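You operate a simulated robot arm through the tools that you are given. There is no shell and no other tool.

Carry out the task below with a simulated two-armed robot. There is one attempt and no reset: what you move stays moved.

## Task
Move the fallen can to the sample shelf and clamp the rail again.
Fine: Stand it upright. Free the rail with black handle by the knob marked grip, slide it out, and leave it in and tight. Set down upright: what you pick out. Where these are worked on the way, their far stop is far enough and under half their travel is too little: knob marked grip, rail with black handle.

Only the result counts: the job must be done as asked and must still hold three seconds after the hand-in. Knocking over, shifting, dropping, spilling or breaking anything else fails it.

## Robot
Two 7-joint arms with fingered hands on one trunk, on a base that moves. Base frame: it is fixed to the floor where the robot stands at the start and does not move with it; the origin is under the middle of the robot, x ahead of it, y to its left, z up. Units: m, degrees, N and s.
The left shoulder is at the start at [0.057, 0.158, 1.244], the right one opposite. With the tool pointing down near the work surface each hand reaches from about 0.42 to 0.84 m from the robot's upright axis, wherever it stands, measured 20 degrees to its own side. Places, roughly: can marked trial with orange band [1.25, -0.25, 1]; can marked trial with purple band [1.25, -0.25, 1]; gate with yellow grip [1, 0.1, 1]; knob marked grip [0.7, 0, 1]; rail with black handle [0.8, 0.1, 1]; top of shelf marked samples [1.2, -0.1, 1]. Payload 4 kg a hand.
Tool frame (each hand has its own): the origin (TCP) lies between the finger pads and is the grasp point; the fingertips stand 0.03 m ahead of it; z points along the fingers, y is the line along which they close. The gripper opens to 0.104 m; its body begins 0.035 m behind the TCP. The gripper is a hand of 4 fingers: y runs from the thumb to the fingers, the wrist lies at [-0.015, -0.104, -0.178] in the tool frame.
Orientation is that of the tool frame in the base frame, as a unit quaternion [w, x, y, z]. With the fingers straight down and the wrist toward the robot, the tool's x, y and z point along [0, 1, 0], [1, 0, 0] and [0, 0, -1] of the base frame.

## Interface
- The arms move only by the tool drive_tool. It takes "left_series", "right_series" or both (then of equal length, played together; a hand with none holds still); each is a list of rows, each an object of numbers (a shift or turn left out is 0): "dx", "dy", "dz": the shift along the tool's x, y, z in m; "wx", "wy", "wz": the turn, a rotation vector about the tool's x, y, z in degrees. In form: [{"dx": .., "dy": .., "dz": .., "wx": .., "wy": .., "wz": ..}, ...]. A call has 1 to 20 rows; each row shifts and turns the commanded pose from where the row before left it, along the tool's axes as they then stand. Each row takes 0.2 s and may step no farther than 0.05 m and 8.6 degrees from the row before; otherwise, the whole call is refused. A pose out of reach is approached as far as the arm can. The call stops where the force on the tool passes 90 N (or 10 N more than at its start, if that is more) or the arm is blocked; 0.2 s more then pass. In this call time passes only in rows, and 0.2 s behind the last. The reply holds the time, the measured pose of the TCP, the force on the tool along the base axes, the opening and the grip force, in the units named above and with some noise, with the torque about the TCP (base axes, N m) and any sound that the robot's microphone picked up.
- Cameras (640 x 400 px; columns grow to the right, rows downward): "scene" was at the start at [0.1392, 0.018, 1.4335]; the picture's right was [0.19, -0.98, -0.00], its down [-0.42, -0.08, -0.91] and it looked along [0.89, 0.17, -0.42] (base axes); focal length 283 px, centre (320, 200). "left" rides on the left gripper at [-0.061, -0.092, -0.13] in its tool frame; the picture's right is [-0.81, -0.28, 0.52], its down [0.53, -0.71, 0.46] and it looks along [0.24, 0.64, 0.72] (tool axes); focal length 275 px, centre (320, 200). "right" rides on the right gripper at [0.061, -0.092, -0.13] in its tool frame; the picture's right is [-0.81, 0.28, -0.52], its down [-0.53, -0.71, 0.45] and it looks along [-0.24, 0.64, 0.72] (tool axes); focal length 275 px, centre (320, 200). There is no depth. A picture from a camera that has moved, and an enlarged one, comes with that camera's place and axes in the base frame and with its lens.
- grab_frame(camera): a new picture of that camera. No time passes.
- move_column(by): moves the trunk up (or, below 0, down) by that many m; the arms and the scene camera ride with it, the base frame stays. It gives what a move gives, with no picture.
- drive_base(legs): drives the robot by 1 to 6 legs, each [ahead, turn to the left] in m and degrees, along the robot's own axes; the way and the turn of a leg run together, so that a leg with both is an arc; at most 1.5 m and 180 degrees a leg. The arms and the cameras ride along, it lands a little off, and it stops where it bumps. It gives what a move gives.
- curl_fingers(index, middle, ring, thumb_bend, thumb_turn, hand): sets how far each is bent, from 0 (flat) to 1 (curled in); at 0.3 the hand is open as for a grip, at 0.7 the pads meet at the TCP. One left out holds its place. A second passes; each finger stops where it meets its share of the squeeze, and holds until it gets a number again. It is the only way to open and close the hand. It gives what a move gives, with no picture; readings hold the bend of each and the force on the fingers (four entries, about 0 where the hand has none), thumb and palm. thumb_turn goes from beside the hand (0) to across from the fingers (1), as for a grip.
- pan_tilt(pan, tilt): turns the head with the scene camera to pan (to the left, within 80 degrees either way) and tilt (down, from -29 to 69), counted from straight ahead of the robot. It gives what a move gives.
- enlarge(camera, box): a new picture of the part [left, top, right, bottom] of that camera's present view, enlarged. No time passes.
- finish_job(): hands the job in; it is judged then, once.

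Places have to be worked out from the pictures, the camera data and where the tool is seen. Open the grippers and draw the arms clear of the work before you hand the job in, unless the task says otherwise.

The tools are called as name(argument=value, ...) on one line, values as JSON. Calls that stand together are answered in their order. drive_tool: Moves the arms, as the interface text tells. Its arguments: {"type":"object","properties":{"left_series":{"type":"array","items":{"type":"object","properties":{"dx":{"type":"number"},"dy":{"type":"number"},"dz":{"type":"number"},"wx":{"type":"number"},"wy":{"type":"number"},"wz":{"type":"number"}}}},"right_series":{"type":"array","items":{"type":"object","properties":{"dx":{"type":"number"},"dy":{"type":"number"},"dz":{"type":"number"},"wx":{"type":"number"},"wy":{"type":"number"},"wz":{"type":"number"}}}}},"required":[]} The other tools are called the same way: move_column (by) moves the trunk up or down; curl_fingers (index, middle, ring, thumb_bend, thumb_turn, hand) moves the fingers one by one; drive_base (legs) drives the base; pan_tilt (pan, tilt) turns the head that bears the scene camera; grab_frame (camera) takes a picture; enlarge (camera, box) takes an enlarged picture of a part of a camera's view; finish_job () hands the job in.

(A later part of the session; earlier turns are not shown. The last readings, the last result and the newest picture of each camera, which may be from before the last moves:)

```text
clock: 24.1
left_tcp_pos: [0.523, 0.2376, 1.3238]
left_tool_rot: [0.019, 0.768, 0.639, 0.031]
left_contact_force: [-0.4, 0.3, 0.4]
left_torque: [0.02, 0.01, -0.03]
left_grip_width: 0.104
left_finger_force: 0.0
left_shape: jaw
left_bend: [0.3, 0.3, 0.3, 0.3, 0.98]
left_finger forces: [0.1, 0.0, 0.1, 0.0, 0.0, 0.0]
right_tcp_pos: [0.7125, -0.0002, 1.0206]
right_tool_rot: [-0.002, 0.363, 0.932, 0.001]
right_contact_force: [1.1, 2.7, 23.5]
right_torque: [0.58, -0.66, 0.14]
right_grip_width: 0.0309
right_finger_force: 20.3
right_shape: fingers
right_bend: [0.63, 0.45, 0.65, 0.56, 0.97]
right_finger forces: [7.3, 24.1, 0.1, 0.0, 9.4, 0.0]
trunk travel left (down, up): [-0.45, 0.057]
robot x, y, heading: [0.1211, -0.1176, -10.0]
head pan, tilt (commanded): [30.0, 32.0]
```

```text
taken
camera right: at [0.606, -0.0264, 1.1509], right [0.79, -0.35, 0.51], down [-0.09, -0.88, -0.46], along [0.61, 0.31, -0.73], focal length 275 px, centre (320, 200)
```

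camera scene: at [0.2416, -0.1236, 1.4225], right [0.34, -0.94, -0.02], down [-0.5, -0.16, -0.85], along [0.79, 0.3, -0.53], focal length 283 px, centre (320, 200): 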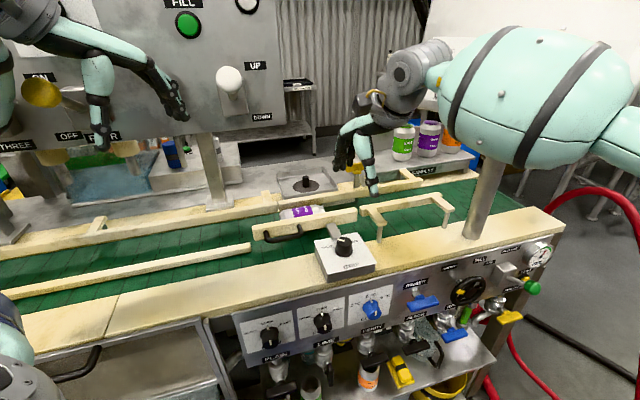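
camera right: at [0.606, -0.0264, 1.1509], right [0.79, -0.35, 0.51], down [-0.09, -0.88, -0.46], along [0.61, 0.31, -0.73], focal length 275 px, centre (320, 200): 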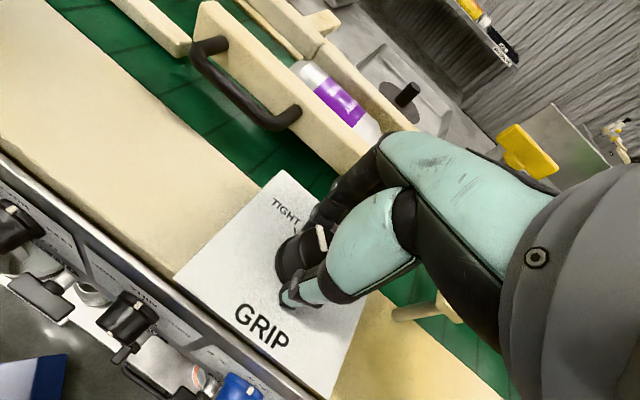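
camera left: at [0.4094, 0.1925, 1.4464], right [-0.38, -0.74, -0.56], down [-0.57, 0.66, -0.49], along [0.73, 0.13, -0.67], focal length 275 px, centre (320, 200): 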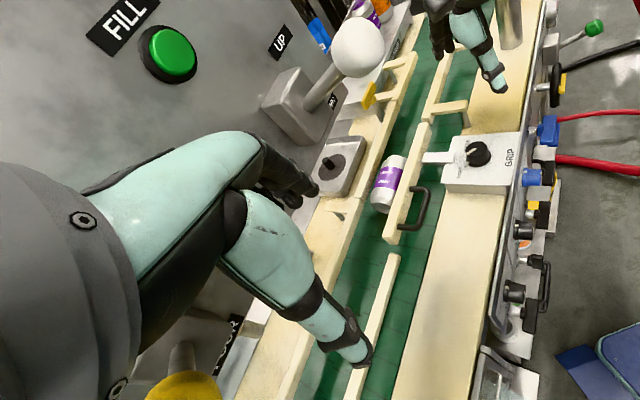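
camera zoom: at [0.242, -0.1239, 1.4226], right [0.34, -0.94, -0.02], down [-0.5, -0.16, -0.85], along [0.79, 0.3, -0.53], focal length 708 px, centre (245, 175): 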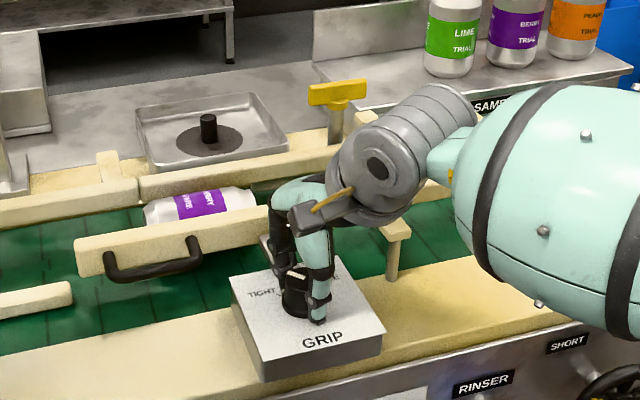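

The middle finger stopped early at bend 0.45 with an upward push, so it is probably pressing on the bar behind the knob. I open, raise about 13 mm, and close again more gently.

curl_fingers(hand="right", index=0.3, middle=0.3, ring=0.3, thumb_bend=0.3)

drive_tool(right_series=[{"dz": -0.013}])

curl_fingers(hand="right", index=0.6, middle=0.6, ring=0.6, thumb_bend=0.6)

enlarge(camera="right", box=[200, 150, 440, 320])

enlarge(camera="scene", box=[290, 180, 410, 280])

```text
clock: 25.1
left_tcp_pos: [0.5228, 0.2381, 1.325]
left_tool_rot: [0.019, 0.768, 0.639, 0.031]
left_contact_force: [0.3, 0.2, -0.9]
left_torque: [0.01, -0.02, 0.01]
left_grip_width: 0.1037
left_finger_force: 0.0
left_shape: jaw
left_bend: [0.3, 0.3, 0.3, 0.3, 0.98]
left_finger forces: [0.1, 0.0, 0.1, 0.0, 0.0, 0.0]
right_tcp_pos: [0.712, -0.001, 1.0181]
right_tool_rot: [-0.003, 0.364, 0.932, -0.001]
right_contact_force: [-2.5, -2.6, 9.5]
right_torque: [0.21, -0.04, 0.02]
right_grip_width: 0.0719
right_finger_force: 5.1
right_shape: fingers
right_bend: [0.75, 0.3, 0.3, 0.3, 0.97]
right_finger forces: [10.1, 0.1, 0.0, 0.1, 0.0, 0.0]
trunk travel left (down, up): [-0.45, 0.057]
robot x, y, heading: [0.1199, -0.1213, -10.1]
head pan, tilt (commanded): [30.0, 32.0]
```

```text
clock: 25.5
left_tcp_pos: [0.5227, 0.2379, 1.3224]
left_tool_rot: [0.019, 0.768, 0.64, 0.032]
left_contact_force: [0.0, 1.0, 0.3]
left_torque: [-0.01, 0.0, 0.0]
left_grip_width: 0.1041
left_finger_force: 0.1
left_shape: jaw
left_bend: [0.3, 0.3, 0.3, 0.3, 0.98]
left_finger forces: [0.0, 0.0, 0.1, 0.0, 0.0, 0.1]
right_tcp_pos: [0.7102, -0.0002, 1.0305]
right_tool_rot: [-0.003, 0.363, 0.932, -0.003]
right_contact_force: [-0.4, 0.4, -0.2]
right_torque: [0.01, -0.01, -0.02]
right_grip_width: 0.1025
right_finger_force: 0.0
right_shape: fingers
right_bend: [0.3, 0.3, 0.3, 0.3, 0.97]
right_finger forces: [0.1, 0.0, 0.0, 0.0, 0.1, 0.1]
trunk travel left (down, up): [-0.45, 0.057]
robot x, y, heading: [0.1205, -0.1204, -10.1]
head pan, tilt (commanded): [30.0, 32.0]
```

```text
clock: 26.5
left_tcp_pos: [0.5246, 0.2382, 1.3229]
left_tool_rot: [0.019, 0.768, 0.639, 0.031]
left_contact_force: [0.6, 1.0, 0.9]
left_torque: [-0.01, 0.01, -0.03]
left_grip_width: 0.1039
left_finger_force: 0.1
left_shape: jaw
left_bend: [0.3, 0.3, 0.3, 0.3, 0.98]
left_finger forces: [0.1, 0.0, 0.0, 0.0, 0.0, 0.0]
right_tcp_pos: [0.7122, -0.0012, 1.032]
right_tool_rot: [-0.003, 0.363, 0.932, -0.001]
right_contact_force: [-3.0, -3.4, -1.0]
right_torque: [-0.09, 0.05, 0.03]
right_grip_width: 0.0335
right_finger_force: 1.8
right_shape: fingers
right_bend: [0.6, 0.6, 0.6, 0.56, 0.97]
right_finger forces: [0.0, 0.0, 0.1, 0.1, 4.2, 0.0]
trunk travel left (down, up): [-0.45, 0.057]
robot x, y, heading: [0.1158, -0.1212, -10.0]
head pan, tilt (commanded): [30.0, 32.0]
```

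```text
2.35 times, centred on (320, 235) of right
camera zoom: at [0.6064, -0.0271, 1.1622], right [0.79, -0.35, 0.51], down [-0.09, -0.89, -0.45], along [0.61, 0.31, -0.73], focal length 648 px, centre (320, 118)
```

zoom: 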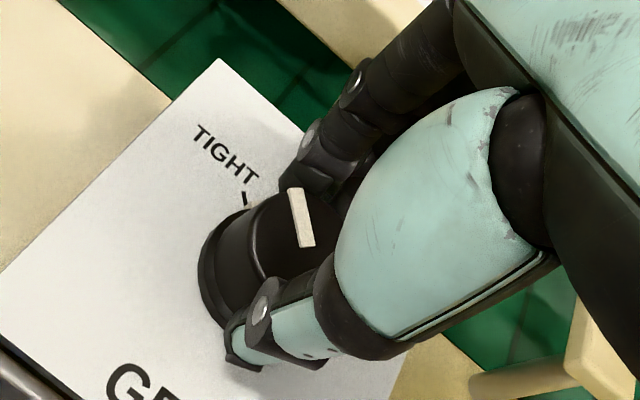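

```text
4.00 times, centred on (350, 230) of scene
camera zoom: at [0.2426, -0.124, 1.4224], right [0.34, -0.94, -0.02], down [-0.5, -0.16, -0.85], along [0.79, 0.3, -0.53], focal length 1134 px, centre (200, 80)
```

zoom: 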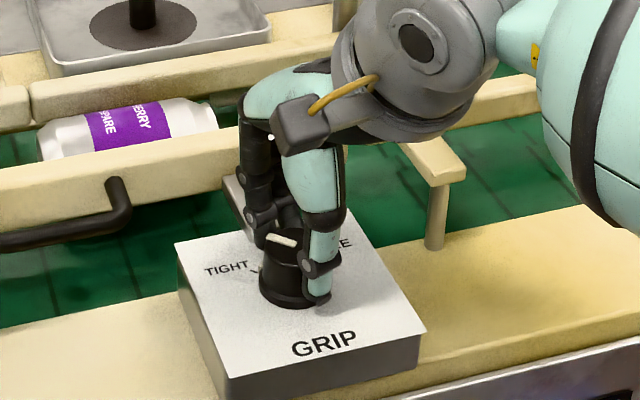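

At this height only the thumb meets the knob, because the curled fingertips sit too high. I pre-shape to bend 0.5, so the fingers fit between bar and knob, then lower and close.

curl_fingers(hand="right", index=0.5, middle=0.5, ring=0.5, thumb_bend=0.48)

drive_tool(right_series=[{"dz": 0.006}, {"dz": 0.006}, {"dz": 0.006}])

curl_fingers(hand="right", index=0.65, middle=0.65, ring=0.65, thumb_bend=0.65)

enlarge(camera="right", box=[200, 150, 440, 320])

enlarge(camera="scene", box=[290, 180, 410, 280])

```text
clock: 27.5
left_tcp_pos: [0.5225, 0.2381, 1.3223]
left_tool_rot: [0.019, 0.769, 0.638, 0.032]
left_contact_force: [0.7, -0.1, -0.6]
left_torque: [-0.01, 0.01, -0.02]
left_grip_width: 0.104
left_finger_force: 0.1
left_shape: jaw
left_bend: [0.3, 0.3, 0.3, 0.3, 0.98]
left_finger forces: [0.0, 0.0, 0.0, 0.1, 0.1, 0.0]
right_tcp_pos: [0.7124, -0.0001, 1.0312]
right_tool_rot: [-0.003, 0.363, 0.932, -0.002]
right_contact_force: [-0.4, 0.0, -0.3]
right_torque: [0.02, 0.0, -0.01]
right_grip_width: 0.0542
right_finger_force: 0.1
right_shape: fingers
right_bend: [0.5, 0.5, 0.5, 0.48, 0.97]
right_finger forces: [0.0, 0.0, 0.0, 0.0, 0.0, 0.0]
trunk travel left (down, up): [-0.45, 0.057]
robot x, y, heading: [0.1188, -0.119, -10.1]
head pan, tilt (commanded): [30.0, 32.0]
```

```text
clock: 28.3
left_tcp_pos: [0.5234, 0.2384, 1.3234]
left_tool_rot: [0.019, 0.768, 0.639, 0.03]
left_contact_force: [0.3, -0.6, -0.4]
left_torque: [0.04, 0.01, 0.03]
left_grip_width: 0.1039
left_finger_force: 0.0
left_shape: jaw
left_bend: [0.3, 0.3, 0.3, 0.3, 0.98]
left_finger forces: [0.0, 0.0, 0.0, 0.1, 0.0, 0.0]
right_tcp_pos: [0.7134, 0.0013, 1.0213]
right_tool_rot: [-0.001, 0.362, 0.932, 0.007]
right_contact_force: [-0.9, -2.4, 42.7]
right_torque: [1.07, -0.83, 0.02]
right_grip_width: 0.0537
right_finger_force: 21.8
right_shape: fingers
right_bend: [0.51, 0.5, 0.5, 0.48, 0.97]
right_finger forces: [26.2, 16.7, 0.0, 0.0, 0.5, 0.1]
trunk travel left (down, up): [-0.45, 0.057]
robot x, y, heading: [0.1174, -0.1244, -10.0]
head pan, tilt (commanded): [30.0, 32.0]
```

```text
clock: 29.3
left_tcp_pos: [0.523, 0.2383, 1.3241]
left_tool_rot: [0.018, 0.769, 0.639, 0.032]
left_contact_force: [0.9, 0.1, -0.4]
left_torque: [-0.01, -0.03, 0.03]
left_grip_width: 0.1041
left_finger_force: 0.1
left_shape: jaw
left_bend: [0.3, 0.3, 0.3, 0.3, 0.98]
left_finger forces: [0.1, 0.0, 0.0, 0.0, 0.0, 0.1]
right_tcp_pos: [0.7128, 0.0012, 1.0206]
right_tool_rot: [-0.001, 0.363, 0.932, 0.007]
right_contact_force: [4.7, 1.4, 44.0]
right_torque: [1.14, -1.12, 0.04]
right_grip_width: 0.0433
right_finger_force: 27.6
right_shape: fingers
right_bend: [0.55, 0.51, 0.65, 0.55, 0.97]
right_finger forces: [18.1, 26.2, 0.0, 0.0, 10.7, 0.0]
trunk travel left (down, up): [-0.45, 0.057]
robot x, y, heading: [0.1217, -0.1236, -10.3]
head pan, tilt (commanded): [30.0, 32.0]
```

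```text
2.35 times, centred on (320, 235) of right
camera zoom: at [0.6071, -0.0265, 1.1502], right [0.78, -0.35, 0.51], down [-0.09, -0.88, -0.47], along [0.62, 0.32, -0.72], focal length 648 px, centre (320, 118)
```

zoom: 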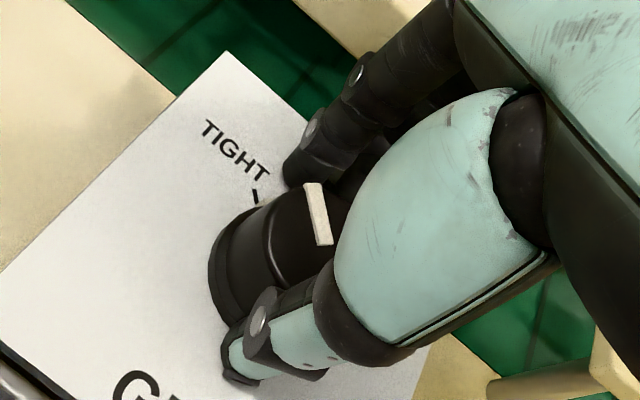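

```text
4.00 times, centred on (350, 230) of scene
camera zoom: at [0.242, -0.124, 1.4226], right [0.34, -0.94, -0.02], down [-0.5, -0.16, -0.85], along [0.79, 0.3, -0.53], focal length 1134 px, centre (200, 80)
```

zoom: 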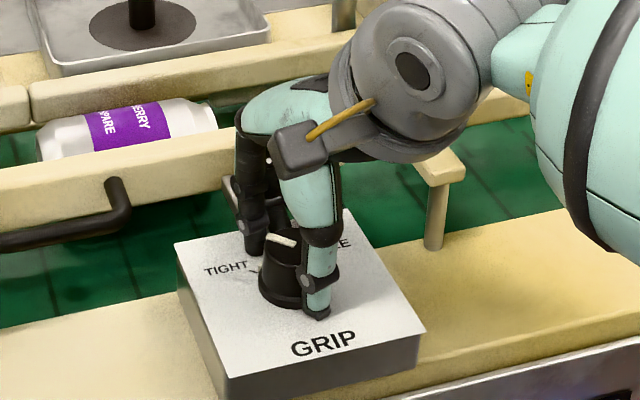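

The index and middle fingers land on the clamp bar from this side. I'll open, lift, and test how far the right hand can turn clockwise, so I can grip with the fingers to the right of the knob, clear of the bar.

curl_fingers(hand="right", index=0.45, middle=0.45, ring=0.45, thumb_bend=0.4)

drive_tool(right_series=[{"dz": -0.02}, {"dz": -0.02}, {"dz": -0.02}, {"dz": -0.02}, {"wz": 8.5}, {"wz": 8.5}, {"wz": 8.5}, {"wz": 8.5}, {"wz": 8.5}, {"wz": 8.5}, {"wz": 8.5}, {"wz": 8.5}, {"wz": 8.5}, {"wz": 8.5}, {"wz": 8.5}, {"wz": 8.5}, {"wz": 8.5}, {"wz": 8.5}, {"wz": 8.5}])

grab_frame(camera="scene")

grab_frame(camera="right")

```text
clock: 30.3
left_tcp_pos: [0.5233, 0.2393, 1.3207]
left_tool_rot: [0.012, 0.767, 0.641, 0.029]
left_contact_force: [0.1, 0.5, 0.2]
left_torque: [0.05, -0.01, 0.0]
left_grip_width: 0.1038
left_finger_force: 0.1
left_shape: jaw
left_bend: [0.3, 0.3, 0.3, 0.3, 0.98]
left_finger forces: [0.0, 0.0, 0.1, 0.0, 0.0, 0.0]
right_tcp_pos: [0.7149, 0.0025, 1.0202]
right_tool_rot: [-0.004, 0.363, 0.932, 0.007]
right_contact_force: [-7.4, -5.0, 52.9]
right_torque: [1.3, -0.51, 0.14]
right_grip_width: 0.0574
right_finger_force: 26.5
right_shape: fingers
right_bend: [0.54, 0.48, 0.45, 0.4, 0.97]
right_finger forces: [44.2, 8.7, 0.0, 0.1, 0.0, 0.0]
trunk travel left (down, up): [-0.45, 0.057]
robot x, y, heading: [0.116, -0.1223, -10.3]
head pan, tilt (commanded): [30.0, 32.0]
```

```text
clock: 34.3
left_tcp_pos: [0.5225, 0.2399, 1.3213]
left_tool_rot: [0.013, 0.768, 0.64, 0.03]
left_contact_force: [0.1, 0.1, -0.2]
left_torque: [0.02, 0.0, 0.0]
left_grip_width: 0.104
left_finger_force: 0.0
left_shape: jaw
left_bend: [0.3, 0.3, 0.3, 0.3, 0.98]
left_finger forces: [0.0, 0.0, 0.0, 0.0, 0.0, 0.1]
right_tcp_pos: [0.7273, -0.1749, 1.092]
right_tool_rot: [0.0, 0.996, 0.084, -0.003]
right_contact_force: [0.4, -0.2, -0.4]
right_torque: [-0.02, 0.02, 0.05]
right_grip_width: 0.0712
right_finger_force: 0.1
right_shape: fingers
right_bend: [0.45, 0.45, 0.45, 0.4, 0.97]
right_finger forces: [0.0, 0.0, 0.1, 0.1, 0.1, 0.0]
right hand out of reach, approached as far as the arm can: row 11, 12, 13, 14, 15, 17, 18, 19
trunk travel left (down, up): [-0.45, 0.057]
robot x, y, heading: [0.1183, -0.1233, -10.4]
head pan, tilt (commanded): [30.0, 32.0]
```

```text
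taken
camera scene: at [0.2442, -0.125, 1.4223], right [0.34, -0.94, -0.02], down [-0.51, -0.16, -0.85], along [0.79, 0.3, -0.53], focal length 283 px, centre (320, 200)
```

scene: 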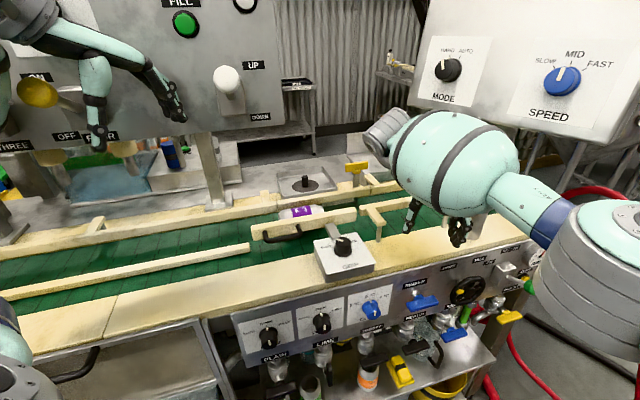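

```text
taken
camera right: at [0.7744, -0.0734, 1.221], right [-0.75, -0.41, 0.52], down [-0.65, 0.61, -0.45], along [-0.14, -0.68, -0.72], focal length 275 px, centre (320, 200)
```

right: 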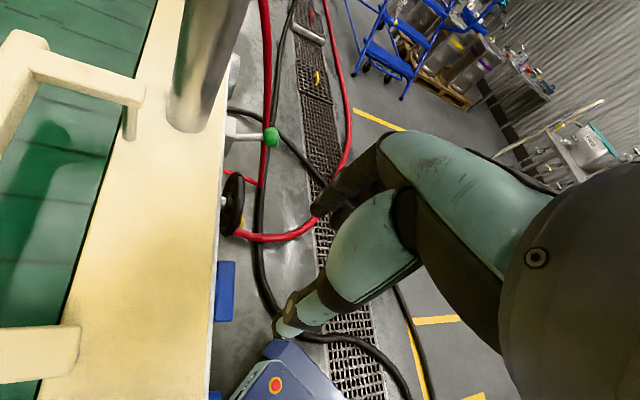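

The right hand cannot turn clockwise there without drifting off the spot, so it isn't suited to loosening. I bring it back and park it, and will use the left hand for the knob.

drive_tool(right_series=[{"wz": -8.5}, {"wz": -8.5}, {"wz": -8.5}, {"wz": -8.5}, {"wz": -8.5}, {"wz": -8.5}, {"wz": -8.5}, {"wz": -8.5}, {"dz": -0.02, "dy": -0.03, "dx": -0.025}, {"dz": -0.02, "dy": -0.03, "dx": -0.025}, {"dz": -0.02, "dy": -0.03, "dx": -0.025}, {"dz": -0.02, "dy": -0.03, "dx": -0.025}, {"dz": -0.02, "dy": -0.03, "dx": -0.025}, {"dz": -0.02, "dy": -0.03, "dx": -0.025}, {"dz": -0.02, "dy": -0.03, "dx": -0.025}, {"dz": -0.02, "dy": -0.03, "dx": -0.025}])

grab_frame(camera="scene")

```text
clock: 37.7
left_tcp_pos: [0.5231, 0.2396, 1.3216]
left_tool_rot: [0.013, 0.767, 0.641, 0.029]
left_contact_force: [-0.1, 0.0, -0.7]
left_torque: [0.02, 0.01, 0.01]
left_grip_width: 0.1038
left_finger_force: 0.1
left_shape: jaw
left_bend: [0.3, 0.3, 0.3, 0.3, 0.98]
left_finger forces: [0.0, 0.1, 0.0, 0.1, 0.0, 0.1]
right_tcp_pos: [0.449, -0.323, 1.2527]
right_tool_rot: [-0.002, 0.778, 0.629, -0.003]
right_contact_force: [0.6, 0.5, 0.0]
right_torque: [0.01, 0.03, 0.02]
right_grip_width: 0.0717
right_finger_force: 0.0
right_shape: fingers
right_bend: [0.45, 0.45, 0.45, 0.4, 0.97]
right_finger forces: [0.0, 0.0, 0.0, 0.0, 0.0, 0.0]
trunk travel left (down, up): [-0.45, 0.057]
robot x, y, heading: [0.1191, -0.123, -10.2]
head pan, tilt (commanded): [30.0, 32.0]
```

```text
taken
camera scene: at [0.2436, -0.1249, 1.4223], right [0.34, -0.94, -0.02], down [-0.5, -0.16, -0.85], along [0.79, 0.3, -0.53], focal length 283 px, centre (320, 200)
```

scene: 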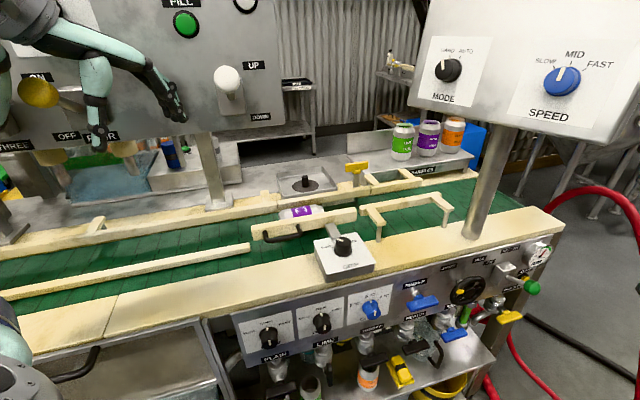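

The right arm is parked clear. I bring the left hand over the knob at about z 1.10, levelled.

drive_tool(left_series=[{"wx": 3.3, "wy": -1.6}, {"dx": -0.0202, "dy": 0.0228, "dz": 0.022}, {"dx": -0.0202, "dy": 0.0228, "dz": 0.022}, {"dx": -0.0202, "dy": 0.0228, "dz": 0.022}, {"dx": -0.0202, "dy": 0.0228, "dz": 0.022}, {"dx": -0.0202, "dy": 0.0228, "dz": 0.022}, {"dx": -0.0202, "dy": 0.0228, "dz": 0.022}, {"dx": -0.0202, "dy": 0.0228, "dz": 0.022}, {"dx": -0.0202, "dy": 0.0228, "dz": 0.022}, {"dx": -0.0202, "dy": 0.0228, "dz": 0.022}, {"dx": -0.0202, "dy": 0.0228, "dz": 0.022}])

grab_frame(camera="left")

grab_frame(camera="scene")

```text
clock: 40.1
left_tcp_pos: [0.7087, 0.0258, 1.0942]
left_tool_rot: [0.003, 0.766, 0.643, -0.01]
left_contact_force: [-1.2, 0.2, 0.6]
left_torque: [-0.02, -0.05, 0.02]
left_grip_width: 0.104
left_finger_force: 0.1
left_shape: jaw
left_bend: [0.3, 0.3, 0.3, 0.3, 0.98]
left_finger forces: [0.1, 0.1, 0.0, 0.1, 0.0, 0.0]
right_tcp_pos: [0.4493, -0.2989, 1.2567]
right_tool_rot: [0.007, 0.777, 0.629, -0.009]
right_contact_force: [-1.7, 0.4, -0.8]
right_torque: [0.0, -0.12, 0.0]
right_grip_width: 0.0711
right_finger_force: 0.0
right_shape: fingers
right_bend: [0.45, 0.45, 0.45, 0.4, 0.97]
right_finger forces: [0.0, 0.0, 0.0, 0.0, 0.1, 0.0]
trunk travel left (down, up): [-0.45, 0.057]
robot x, y, heading: [0.1186, -0.1202, -10.4]
head pan, tilt (commanded): [30.0, 32.0]
```

```text
taken
camera left: at [0.6089, -0.0172, 1.227], right [-0.42, -0.76, -0.5], down [-0.61, 0.64, -0.46], along [0.67, 0.12, -0.73], focal length 275 px, centre (320, 200)
```

left: 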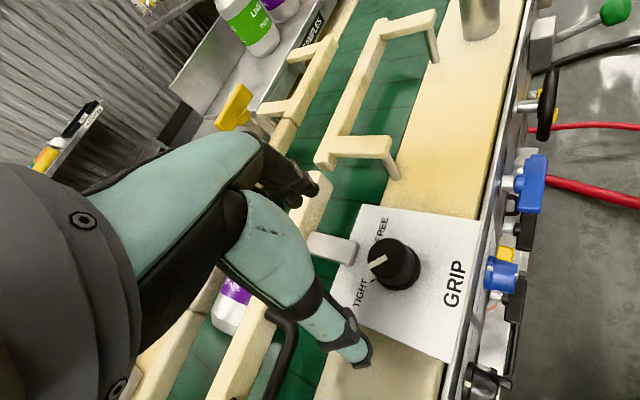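

```text
taken
camera scene: at [0.2434, -0.0981, 1.4221], right [0.34, -0.94, 0.0], down [-0.51, -0.18, -0.84], along [0.79, 0.29, -0.54], focal length 283 px, centre (320, 200)
```

scene: 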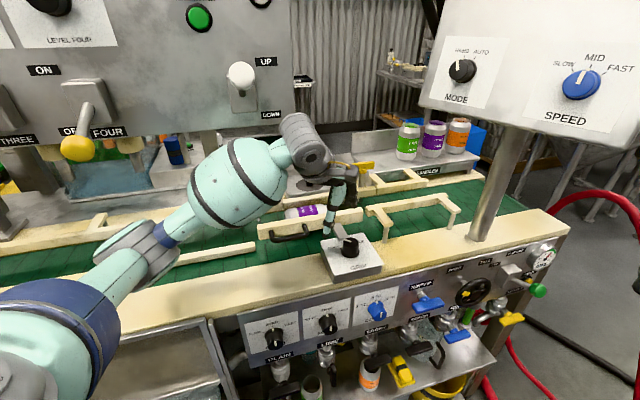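

The left hand is near the knob. I centre it and test a clockwise turn in the air, watching for reach limits.

drive_tool(left_series=[{"dx": -0.025, "dy": 0.0075}, {"wz": 8.5}, {"wz": 8.5}, {"wz": 8.5}, {"wz": 8.5}, {"wz": 8.5}, {"wz": 8.5}, {"wz": 8.5}])

grab_frame(camera="left")

```text
clock: 41.9
left_tcp_pos: [0.71, -0.0039, 1.0949]
left_tool_rot: [0.006, 0.985, 0.175, -0.007]
left_contact_force: [0.0, -0.2, 1.5]
left_torque: [-0.02, -0.03, 0.04]
left_grip_width: 0.1039
left_finger_force: 0.1
left_shape: jaw
left_bend: [0.3, 0.3, 0.3, 0.3, 0.98]
left_finger forces: [0.0, 0.1, 0.0, 0.0, 0.1, 0.1]
right_tcp_pos: [0.4489, -0.303, 1.2565]
right_tool_rot: [0.005, 0.777, 0.629, -0.009]
right_contact_force: [0.1, -0.2, 0.6]
right_torque: [0.03, 0.01, 0.01]
right_grip_width: 0.0715
right_finger_force: 0.1
right_shape: fingers
right_bend: [0.45, 0.45, 0.45, 0.4, 0.97]
right_finger forces: [0.0, 0.1, 0.0, 0.0, 0.0, 0.0]
trunk travel left (down, up): [-0.45, 0.057]
robot x, y, heading: [0.1194, -0.1227, -10.1]
head pan, tilt (commanded): [30.0, 32.0]
```

```text
taken
camera left: at [0.6233, 0.0619, 1.2256], right [-0.86, -0.03, -0.51], down [0.25, 0.85, -0.47], along [0.44, -0.53, -0.72], focal length 275 px, centre (320, 200)
```

left: 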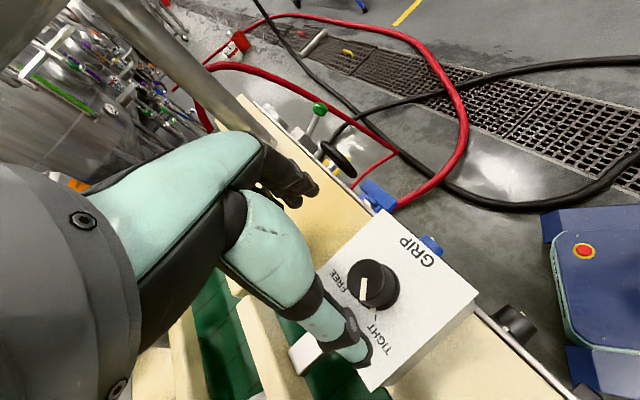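

The left hand reached a heading of -70 degrees with no trouble. I test further clockwise to learn how far it can go.

drive_tool(left_series=[{"wz": 8.5}, {"wz": 8.5}, {"wz": 8.5}, {"wz": 8.5}, {"wz": 8.5}, {"wz": 8.5}])

grab_frame(camera="left")

grab_frame(camera="scene")

```text
clock: 43.5
left_tcp_pos: [0.6872, -0.0108, 1.0892]
left_tool_rot: [0.0, 0.963, -0.271, -0.007]
left_contact_force: [2.6, 0.9, 2.4]
left_torque: [-0.08, 0.21, -0.05]
left_grip_width: 0.1039
left_finger_force: 0.0
left_shape: jaw
left_bend: [0.3, 0.3, 0.3, 0.3, 0.98]
left_finger forces: [0.0, 0.1, 0.1, 0.0, 0.0, 0.0]
right_tcp_pos: [0.4329, -0.3087, 1.259]
right_tool_rot: [0.006, 0.778, 0.628, -0.003]
right_contact_force: [1.8, -0.3, 0.4]
right_torque: [0.03, 0.08, 0.0]
right_grip_width: 0.0713
right_finger_force: 0.0
right_shape: fingers
right_bend: [0.45, 0.45, 0.45, 0.4, 0.97]
right_finger forces: [0.0, 0.0, 0.0, 0.0, 0.0, 0.0]
trunk travel left (down, up): [-0.45, 0.057]
robot x, y, heading: [0.1175, -0.1223, -10.0]
head pan, tilt (commanded): [30.0, 32.0]
stopped in row 6 (left hand): the arm was blocked; the commanded pose is now the measured one
```

```text
taken
camera left: at [0.6842, 0.0984, 1.2201], right [-0.56, 0.66, -0.51], down [0.82, 0.33, -0.47], along [-0.14, -0.67, -0.73], focal length 275 px, centre (320, 200)
```

left: 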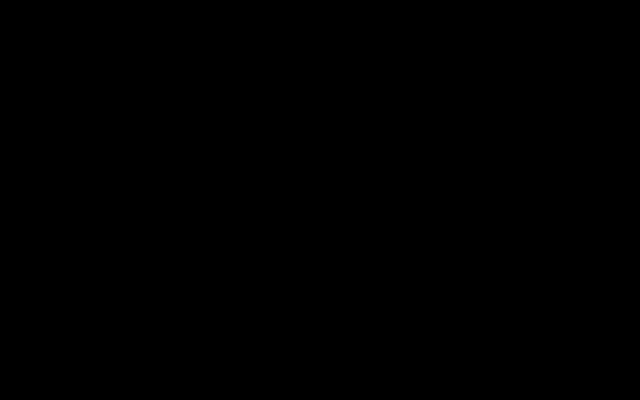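

```text
taken
camera scene: at [0.1708, -0.0984, 1.4269], right [0.34, -0.94, 0.01], down [-0.46, -0.18, -0.87], along [0.82, 0.29, -0.49], focal length 283 px, centre (320, 200)
```

scene: 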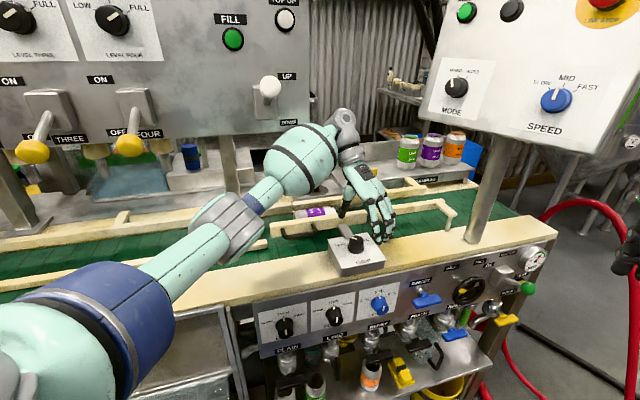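

The left hand can turn clockwise to about -115 degrees. I rotate it back to about -28, where both fingers and thumb clear the bar, then recheck position.

drive_tool(left_series=[{"wz": -8.5}, {"wz": -8.5}, {"wz": -8.5}, {"wz": -8.5}, {"wz": -8.5}, {"wz": -8.5}, {"wz": -8.5}, {"wz": -8.5}, {"wz": -8.5}, {"wz": -8.5}, {"wz": -8.5}])

grab_frame(camera="left")

```text
clock: 45.9
left_tcp_pos: [0.7265, -0.0042, 1.0761]
left_tool_rot: [-0.007, 0.853, 0.521, -0.019]
left_contact_force: [0.3, 0.0, 0.2]
left_torque: [0.03, 0.04, 0.01]
left_grip_width: 0.1041
left_finger_force: 0.0
left_shape: jaw
left_bend: [0.3, 0.3, 0.3, 0.3, 0.98]
left_finger forces: [0.1, 0.1, 0.1, 0.1, 0.1, 0.0]
right_tcp_pos: [0.4712, -0.3043, 1.248]
right_tool_rot: [-0.002, 0.778, 0.628, -0.016]
right_contact_force: [0.7, -0.6, 0.0]
right_torque: [0.0, 0.02, -0.03]
right_grip_width: 0.0716
right_finger_force: 0.1
right_shape: fingers
right_bend: [0.45, 0.45, 0.45, 0.4, 0.97]
right_finger forces: [0.0, 0.0, 0.0, 0.0, 0.0, 0.0]
trunk travel left (down, up): [-0.45, 0.057]
robot x, y, heading: [0.1142, -0.125, -10.0]
head pan, tilt (commanded): [30.0, 32.0]
```

```text
taken
camera left: at [0.6211, -0.0169, 1.2115], right [-0.63, -0.6, -0.49], down [-0.41, 0.8, -0.45], along [0.66, -0.08, -0.75], focal length 275 px, centre (320, 200)
```

left: 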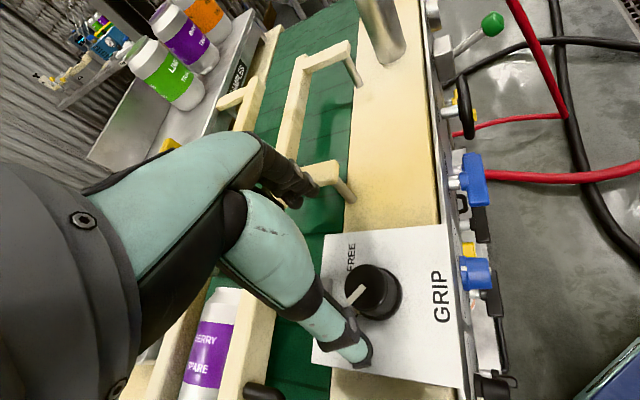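

The hand is at heading -27, slightly off and tilted. I correct the tilt and centre on the knob at (0.710, 0.001) while lowering a little.

drive_tool(left_series=[{"wx": -1.8, "wy": 1.4}, {"dx": -0.0016, "dy": -0.0166, "dz": 0.005}, {"dz": 0.02}, {}])

enlarge(camera="scene", box=[280, 170, 440, 290])

grab_frame(camera="left")

```text
clock: 46.9
left_tcp_pos: [0.7081, 0.002, 1.0517]
left_tool_rot: [0.0, 0.854, 0.521, 0.001]
left_contact_force: [-0.2, -0.4, -0.4]
left_torque: [0.01, -0.03, 0.04]
left_grip_width: 0.104
left_finger_force: 0.1
left_shape: jaw
left_bend: [0.3, 0.3, 0.3, 0.3, 0.98]
left_finger forces: [0.0, 0.1, 0.1, 0.0, 0.0, 0.0]
right_tcp_pos: [0.4698, -0.3041, 1.2497]
right_tool_rot: [-0.001, 0.778, 0.628, -0.016]
right_contact_force: [-0.8, -0.9, 0.3]
right_torque: [-0.03, -0.03, 0.01]
right_grip_width: 0.0718
right_finger_force: 0.1
right_shape: fingers
right_bend: [0.45, 0.45, 0.45, 0.4, 0.97]
right_finger forces: [0.0, 0.1, 0.1, 0.1, 0.0, 0.0]
trunk travel left (down, up): [-0.45, 0.057]
robot x, y, heading: [0.1198, -0.1192, -9.8]
head pan, tilt (commanded): [30.0, 32.0]
```

```text
3.33 times, centred on (360, 230) of scene
camera zoom: at [0.2496, -0.0997, 1.4215], right [0.34, -0.94, -0.01], down [-0.51, -0.18, -0.84], along [0.79, 0.29, -0.54], focal length 945 px, centre (187, 100)
```

zoom: 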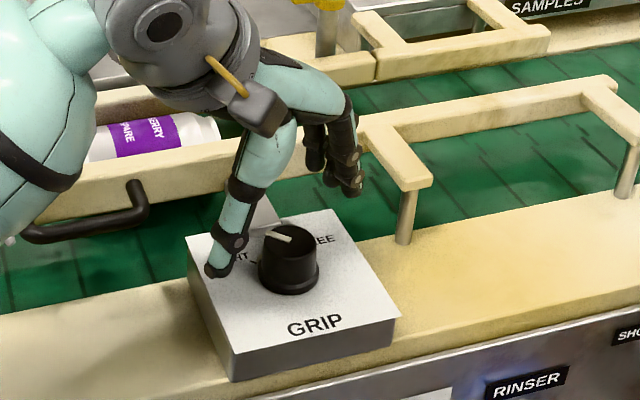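

```text
taken
camera left: at [0.5987, -0.0109, 1.1827], right [-0.62, -0.59, -0.52], down [-0.39, 0.8, -0.46], along [0.69, -0.08, -0.72], focal length 275 px, centre (320, 200)
```

left: 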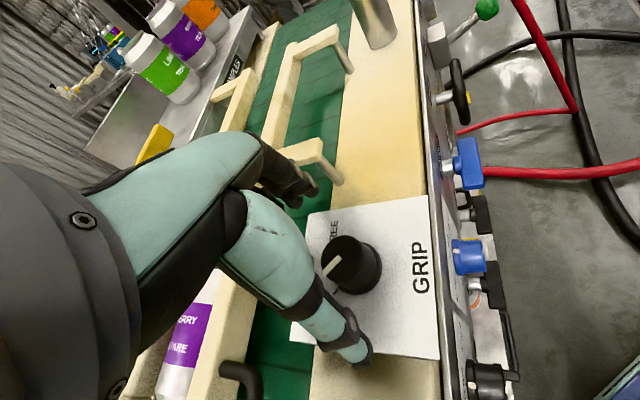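

The hand straddles the knob with the thumb left and the fingers right. I lower to about z 1.015 and close gently.

drive_tool(left_series=[{"dy": 0.002, "dz": 0.018}, {"dz": 0.018}, {}])

curl_fingers(hand="left", index=0.5, middle=0.5, ring=0.5, thumb_bend=0.48)

```text
clock: 47.7
left_tcp_pos: [0.7105, -0.0004, 1.018]
left_tool_rot: [0.002, 0.854, 0.52, 0.002]
left_contact_force: [-1.2, 1.2, 9.5]
left_torque: [-0.16, -0.54, 0.06]
left_grip_width: 0.1036
left_finger_force: 0.1
left_shape: jaw
left_bend: [0.3, 0.3, 0.3, 0.3, 0.98]
left_finger forces: [0.0, 9.2, 0.1, 0.1, 0.1, 0.0]
right_tcp_pos: [0.4687, -0.303, 1.2494]
right_tool_rot: [0.0, 0.778, 0.628, -0.014]
right_contact_force: [0.0, -0.3, 0.5]
right_torque: [0.0, -0.03, 0.02]
right_grip_width: 0.0715
right_finger_force: 0.1
right_shape: fingers
right_bend: [0.45, 0.45, 0.45, 0.4, 0.97]
right_finger forces: [0.0, 0.0, 0.0, 0.0, 0.1, 0.1]
trunk travel left (down, up): [-0.45, 0.057]
robot x, y, heading: [0.1218, -0.1227, -9.9]
head pan, tilt (commanded): [30.0, 32.0]
```

```text
clock: 48.7
left_tcp_pos: [0.7101, -0.0004, 1.0196]
left_tool_rot: [0.006, 0.854, 0.52, 0.003]
left_contact_force: [6.2, -2.5, 30.9]
left_torque: [-0.38, -0.9, 0.0]
left_grip_width: 0.0624
left_finger_force: 15.9
left_shape: fingers
left_bend: [0.46, 0.36, 0.5, 0.46, 0.98]
left_finger forces: [6.2, 16.0, 0.0, 0.1, 8.6, 0.1]
right_tcp_pos: [0.4681, -0.3051, 1.2495]
right_tool_rot: [-0.001, 0.778, 0.628, -0.014]
right_contact_force: [0.2, 0.1, -0.3]
right_torque: [-0.03, -0.02, -0.01]
right_grip_width: 0.0718
right_finger_force: 0.1
right_shape: fingers
right_bend: [0.45, 0.45, 0.45, 0.4, 0.97]
right_finger forces: [0.0, 0.0, 0.0, 0.0, 0.0, 0.1]
trunk travel left (down, up): [-0.45, 0.057]
robot x, y, heading: [0.1171, -0.1186, -9.9]
head pan, tilt (commanded): [30.0, 32.0]
```

The middle fingertip is touching the block top, so the hand is a little too low rather than off to the side. I reopen, rise about 13 mm, and close further until the fingers meet the knob.

curl_fingers(hand="left", index=0.4, middle=0.4, ring=0.4, thumb_bend=0.4)

drive_tool(left_series=[{"dz": -0.014}, {}])

curl_fingers(hand="left", index=0.75, middle=0.75, ring=0.75, thumb_bend=0.65)

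enlarge(camera="scene", box=[300, 190, 400, 270])

enlarge(camera="left", box=[220, 150, 460, 330])

```text
clock: 49.7
left_tcp_pos: [0.7116, 0.0004, 1.0201]
left_tool_rot: [0.004, 0.854, 0.52, 0.004]
left_contact_force: [7.9, -4.2, 33.7]
left_torque: [0.12, 0.28, 0.06]
left_grip_width: 0.0713
left_finger_force: 16.8
left_shape: fingers
left_bend: [0.4, 0.35, 0.4, 0.45, 0.98]
left_finger forces: [0.0, 8.9, 0.1, 0.0, 24.1, 0.1]
right_tcp_pos: [0.4692, -0.3046, 1.2493]
right_tool_rot: [-0.001, 0.778, 0.628, -0.015]
right_contact_force: [0.4, 0.4, 0.2]
right_torque: [0.03, 0.01, 0.0]
right_grip_width: 0.0712
right_finger_force: 0.0
right_shape: fingers
right_bend: [0.45, 0.45, 0.45, 0.4, 0.97]
right_finger forces: [0.1, 0.0, 0.1, 0.0, 0.1, 0.1]
trunk travel left (down, up): [-0.45, 0.057]
robot x, y, heading: [0.1179, -0.1224, -10.1]
head pan, tilt (commanded): [30.0, 32.0]
```

```text
clock: 50.3
left_tcp_pos: [0.7094, -0.0003, 1.0292]
left_tool_rot: [-0.002, 0.854, 0.52, 0.0]
left_contact_force: [0.4, -0.3, 0.7]
left_torque: [0.0, -0.02, 0.01]
left_grip_width: 0.078
left_finger_force: 0.0
left_shape: fingers
left_bend: [0.4, 0.4, 0.4, 0.4, 0.98]
left_finger forces: [0.0, 0.0, 0.0, 0.0, 0.0, 0.0]
right_tcp_pos: [0.47, -0.3044, 1.249]
right_tool_rot: [0.0, 0.778, 0.628, -0.015]
right_contact_force: [0.2, 0.0, -0.5]
right_torque: [-0.01, 0.01, 0.0]
right_grip_width: 0.0714
right_finger_force: 0.1
right_shape: fingers
right_bend: [0.45, 0.45, 0.45, 0.4, 0.97]
right_finger forces: [0.0, 0.1, 0.0, 0.0, 0.1, 0.0]
trunk travel left (down, up): [-0.45, 0.057]
robot x, y, heading: [0.1157, -0.1257, -10.1]
head pan, tilt (commanded): [30.0, 32.0]
```

```text
clock: 51.3
left_tcp_pos: [0.7123, 0.0014, 1.029]
left_tool_rot: [0.001, 0.854, 0.52, -0.001]
left_contact_force: [8.6, 0.4, -2.8]
left_torque: [0.05, -0.14, 0.0]
left_grip_width: 0.0293
left_finger_force: 12.6
left_shape: fingers
left_bend: [0.61, 0.72, 0.75, 0.58, 0.97]
left_finger forces: [8.3, 9.3, 0.1, 0.0, 7.2, 0.0]
right_tcp_pos: [0.4728, -0.3039, 1.2498]
right_tool_rot: [-0.001, 0.778, 0.628, -0.016]
right_contact_force: [-0.6, -0.1, 0.0]
right_torque: [-0.04, -0.01, -0.04]
right_grip_width: 0.0713
right_finger_force: 0.0
right_shape: fingers
right_bend: [0.45, 0.45, 0.45, 0.4, 0.97]
right_finger forces: [0.0, 0.0, 0.0, 0.1, 0.0, 0.1]
trunk travel left (down, up): [-0.45, 0.057]
robot x, y, heading: [0.1179, -0.1207, -10.0]
head pan, tilt (commanded): [30.0, 32.0]
```

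```text
5.00 times, centred on (350, 230) of scene
camera zoom: at [0.2527, -0.0996, 1.4212], right [0.34, -0.94, -0.01], down [-0.51, -0.18, -0.84], along [0.79, 0.29, -0.54], focal length 1417 px, centre (170, 50)
```

zoom: 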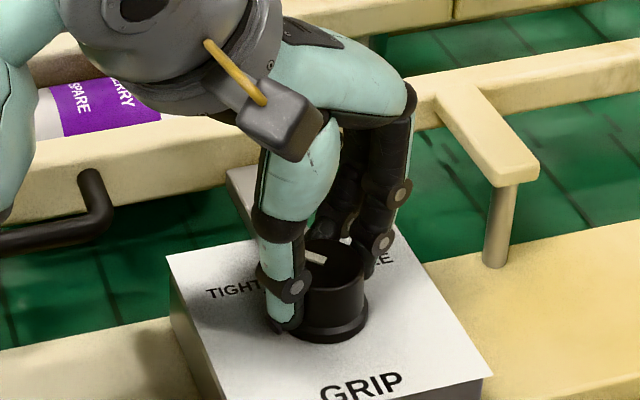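

```text
2.22 times, centred on (340, 240) of left
camera zoom: at [0.6033, -0.012, 1.1598], right [-0.62, -0.59, -0.52], down [-0.39, 0.8, -0.46], along [0.68, -0.08, -0.72], focal length 612 px, centre (276, 111)
```

zoom: 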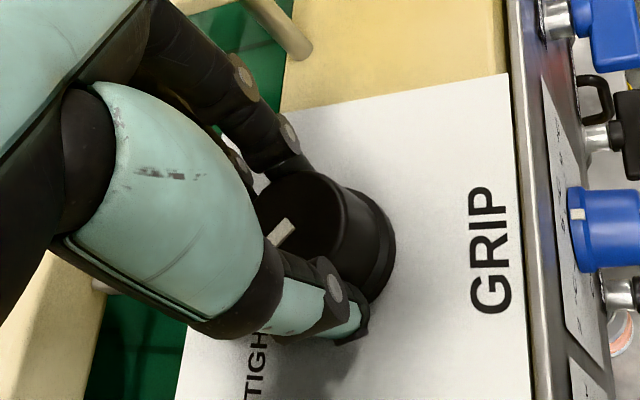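

The thumb, index, and middle now hold the knob with about 8 N each. I turn clockwise a first 25 degrees and check that the knob follows.

drive_tool(left_series=[{"wz": 8.3}, {"wz": 8.3}, {"wz": 8.3}])

enlarge(camera="scene", box=[300, 190, 400, 270])

enlarge(camera="left", box=[220, 150, 460, 330])

```text
clock: 52.1
left_tcp_pos: [0.7125, 0.0003, 1.0299]
left_tool_rot: [0.001, 0.947, 0.322, -0.001]
left_contact_force: [11.0, -6.4, -2.9]
left_torque: [-0.15, -0.29, 0.07]
left_grip_width: 0.0296
left_finger_force: 12.6
left_shape: fingers
left_bend: [0.59, 0.72, 0.75, 0.59, 0.96]
left_finger forces: [10.1, 9.9, 0.0, 0.1, 6.0, 0.1]
right_tcp_pos: [0.4733, -0.3053, 1.249]
right_tool_rot: [-0.001, 0.778, 0.628, -0.016]
right_contact_force: [0.9, -0.4, 0.1]
right_torque: [0.0, 0.01, 0.02]
right_grip_width: 0.0714
right_finger_force: 0.0
right_shape: fingers
right_bend: [0.45, 0.45, 0.45, 0.4, 0.97]
right_finger forces: [0.1, 0.0, 0.1, 0.0, 0.0, 0.1]
trunk travel left (down, up): [-0.45, 0.057]
robot x, y, heading: [0.1193, -0.1215, -10.2]
head pan, tilt (commanded): [30.0, 32.0]
```

```text
5.00 times, centred on (350, 230) of scene
camera zoom: at [0.2534, -0.101, 1.4211], right [0.34, -0.94, -0.01], down [-0.51, -0.18, -0.84], along [0.79, 0.29, -0.54], focal length 1417 px, centre (170, 50)
```

zoom: 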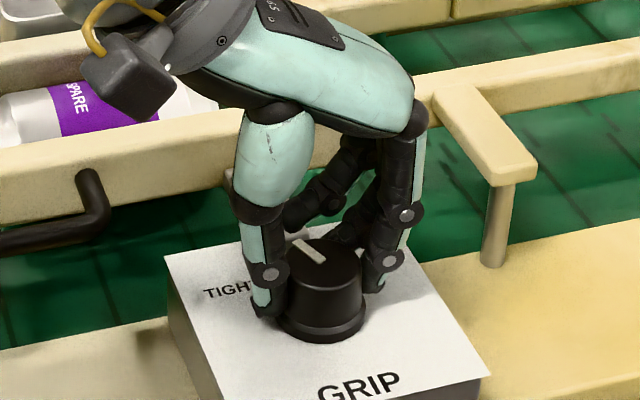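

```text
2.22 times, centred on (340, 240) of left
camera zoom: at [0.6085, 0.0343, 1.1599], right [-0.81, -0.28, -0.52], down [-0.01, 0.89, -0.46], along [0.59, -0.36, -0.72], focal length 612 px, centre (276, 111)
```

zoom: 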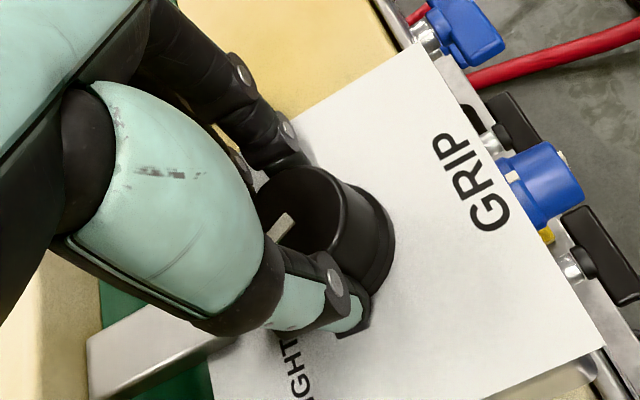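

The knob is turning with the hand. I continue clockwise in steps, watching torque for the end stop.

drive_tool(left_series=[{"wz": 8.3}, {"wz": 8.3}, {"wz": 8.3}, {"wz": 8.3}])

enlarge(camera="scene", box=[300, 190, 400, 270])

enlarge(camera="left", box=[220, 150, 460, 330])

```text
clock: 53.1
left_tcp_pos: [0.7124, -0.0026, 1.03]
left_tool_rot: [0.0, 0.999, 0.038, 0.0]
left_contact_force: [9.0, -15.7, -2.8]
left_torque: [-0.41, -0.28, 0.09]
left_grip_width: 0.0297
left_finger_force: 14.0
left_shape: fingers
left_bend: [0.57, 0.64, 0.75, 0.6, 0.96]
left_finger forces: [11.9, 11.6, 0.0, 0.0, 4.4, 0.0]
right_tcp_pos: [0.4735, -0.3065, 1.2488]
right_tool_rot: [-0.001, 0.778, 0.628, -0.017]
right_contact_force: [-0.2, -0.1, 0.2]
right_torque: [0.02, 0.01, 0.01]
right_grip_width: 0.0717
right_finger_force: 0.1
right_shape: fingers
right_bend: [0.45, 0.45, 0.45, 0.4, 0.97]
right_finger forces: [0.0, 0.1, 0.0, 0.0, 0.1, 0.0]
trunk travel left (down, up): [-0.45, 0.057]
robot x, y, heading: [0.1168, -0.1229, -9.9]
head pan, tilt (commanded): [30.0, 32.0]
```

```text
5.00 times, centred on (350, 230) of scene
camera zoom: at [0.253, -0.1031, 1.4212], right [0.34, -0.94, -0.01], down [-0.51, -0.18, -0.84], along [0.79, 0.29, -0.54], focal length 1417 px, centre (170, 50)
```

zoom: 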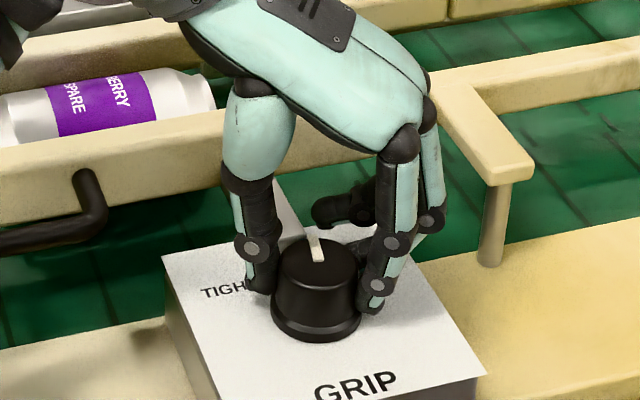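

```text
2.22 times, centred on (340, 240) of left
camera zoom: at [0.6444, 0.0839, 1.1603], right [-0.83, 0.21, -0.52], down [0.48, 0.75, -0.46], along [0.29, -0.62, -0.72], focal length 612 px, centre (276, 111)
```

zoom: 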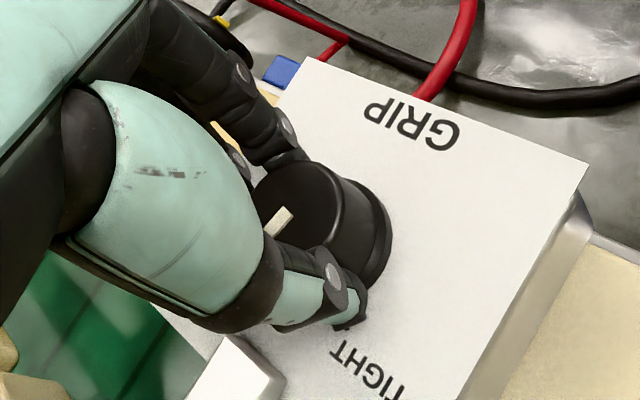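

The indicator has come round to about the middle. I continue clockwise another 25 degrees and check.

drive_tool(left_series=[{"wz": 8.3}, {"wz": 8.3}, {"wz": 8.3}])

enlarge(camera="scene", box=[300, 190, 400, 270])

enlarge(camera="left", box=[220, 150, 460, 330])

```text
clock: 53.9
left_tcp_pos: [0.711, -0.0036, 1.0298]
left_tool_rot: [0.001, 0.984, -0.178, 0.001]
left_contact_force: [2.0, -22.0, -3.3]
left_torque: [-0.6, -0.08, 0.13]
left_grip_width: 0.03
left_finger_force: 15.3
left_shape: fingers
left_bend: [0.56, 0.63, 0.75, 0.6, 0.97]
left_finger forces: [12.8, 13.3, 0.1, 0.0, 3.4, 0.1]
right_tcp_pos: [0.4713, -0.3073, 1.2485]
right_tool_rot: [-0.003, 0.778, 0.628, -0.015]
right_contact_force: [0.3, -0.2, 0.1]
right_torque: [0.02, -0.05, 0.0]
right_grip_width: 0.0715
right_finger_force: 0.0
right_shape: fingers
right_bend: [0.45, 0.45, 0.45, 0.4, 0.97]
right_finger forces: [0.1, 0.0, 0.0, 0.0, 0.0, 0.1]
trunk travel left (down, up): [-0.45, 0.057]
robot x, y, heading: [0.1165, -0.1215, -10.1]
head pan, tilt (commanded): [30.0, 32.0]
```

```text
5.00 times, centred on (350, 230) of scene
camera zoom: at [0.2514, -0.1041, 1.4214], right [0.34, -0.94, -0.01], down [-0.51, -0.18, -0.84], along [0.79, 0.29, -0.54], focal length 1417 px, centre (170, 50)
```

zoom: 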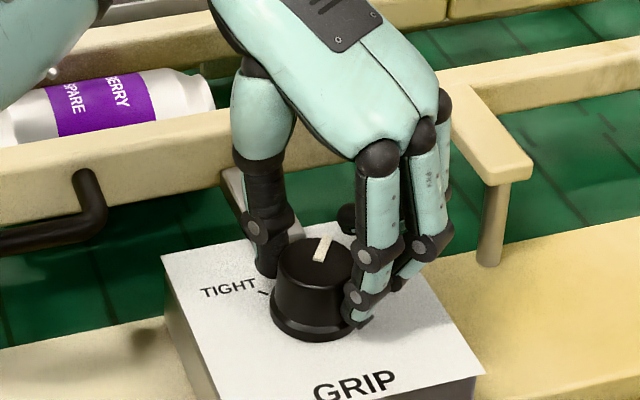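

```text
2.22 times, centred on (340, 240) of left
camera zoom: at [0.6867, 0.1036, 1.1605], right [-0.66, 0.54, -0.52], down [0.75, 0.48, -0.46], along [0.0, -0.69, -0.72], focal length 612 px, centre (276, 111)
```

zoom: 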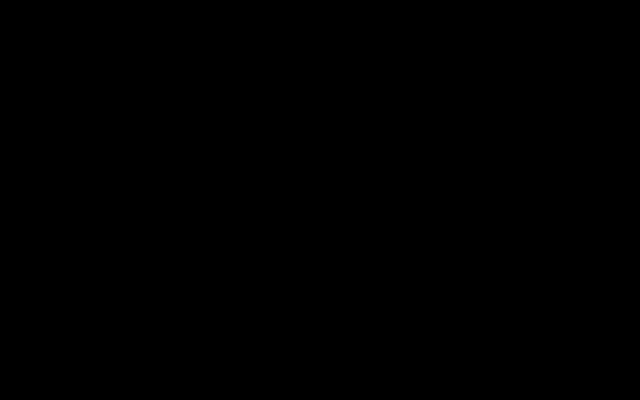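

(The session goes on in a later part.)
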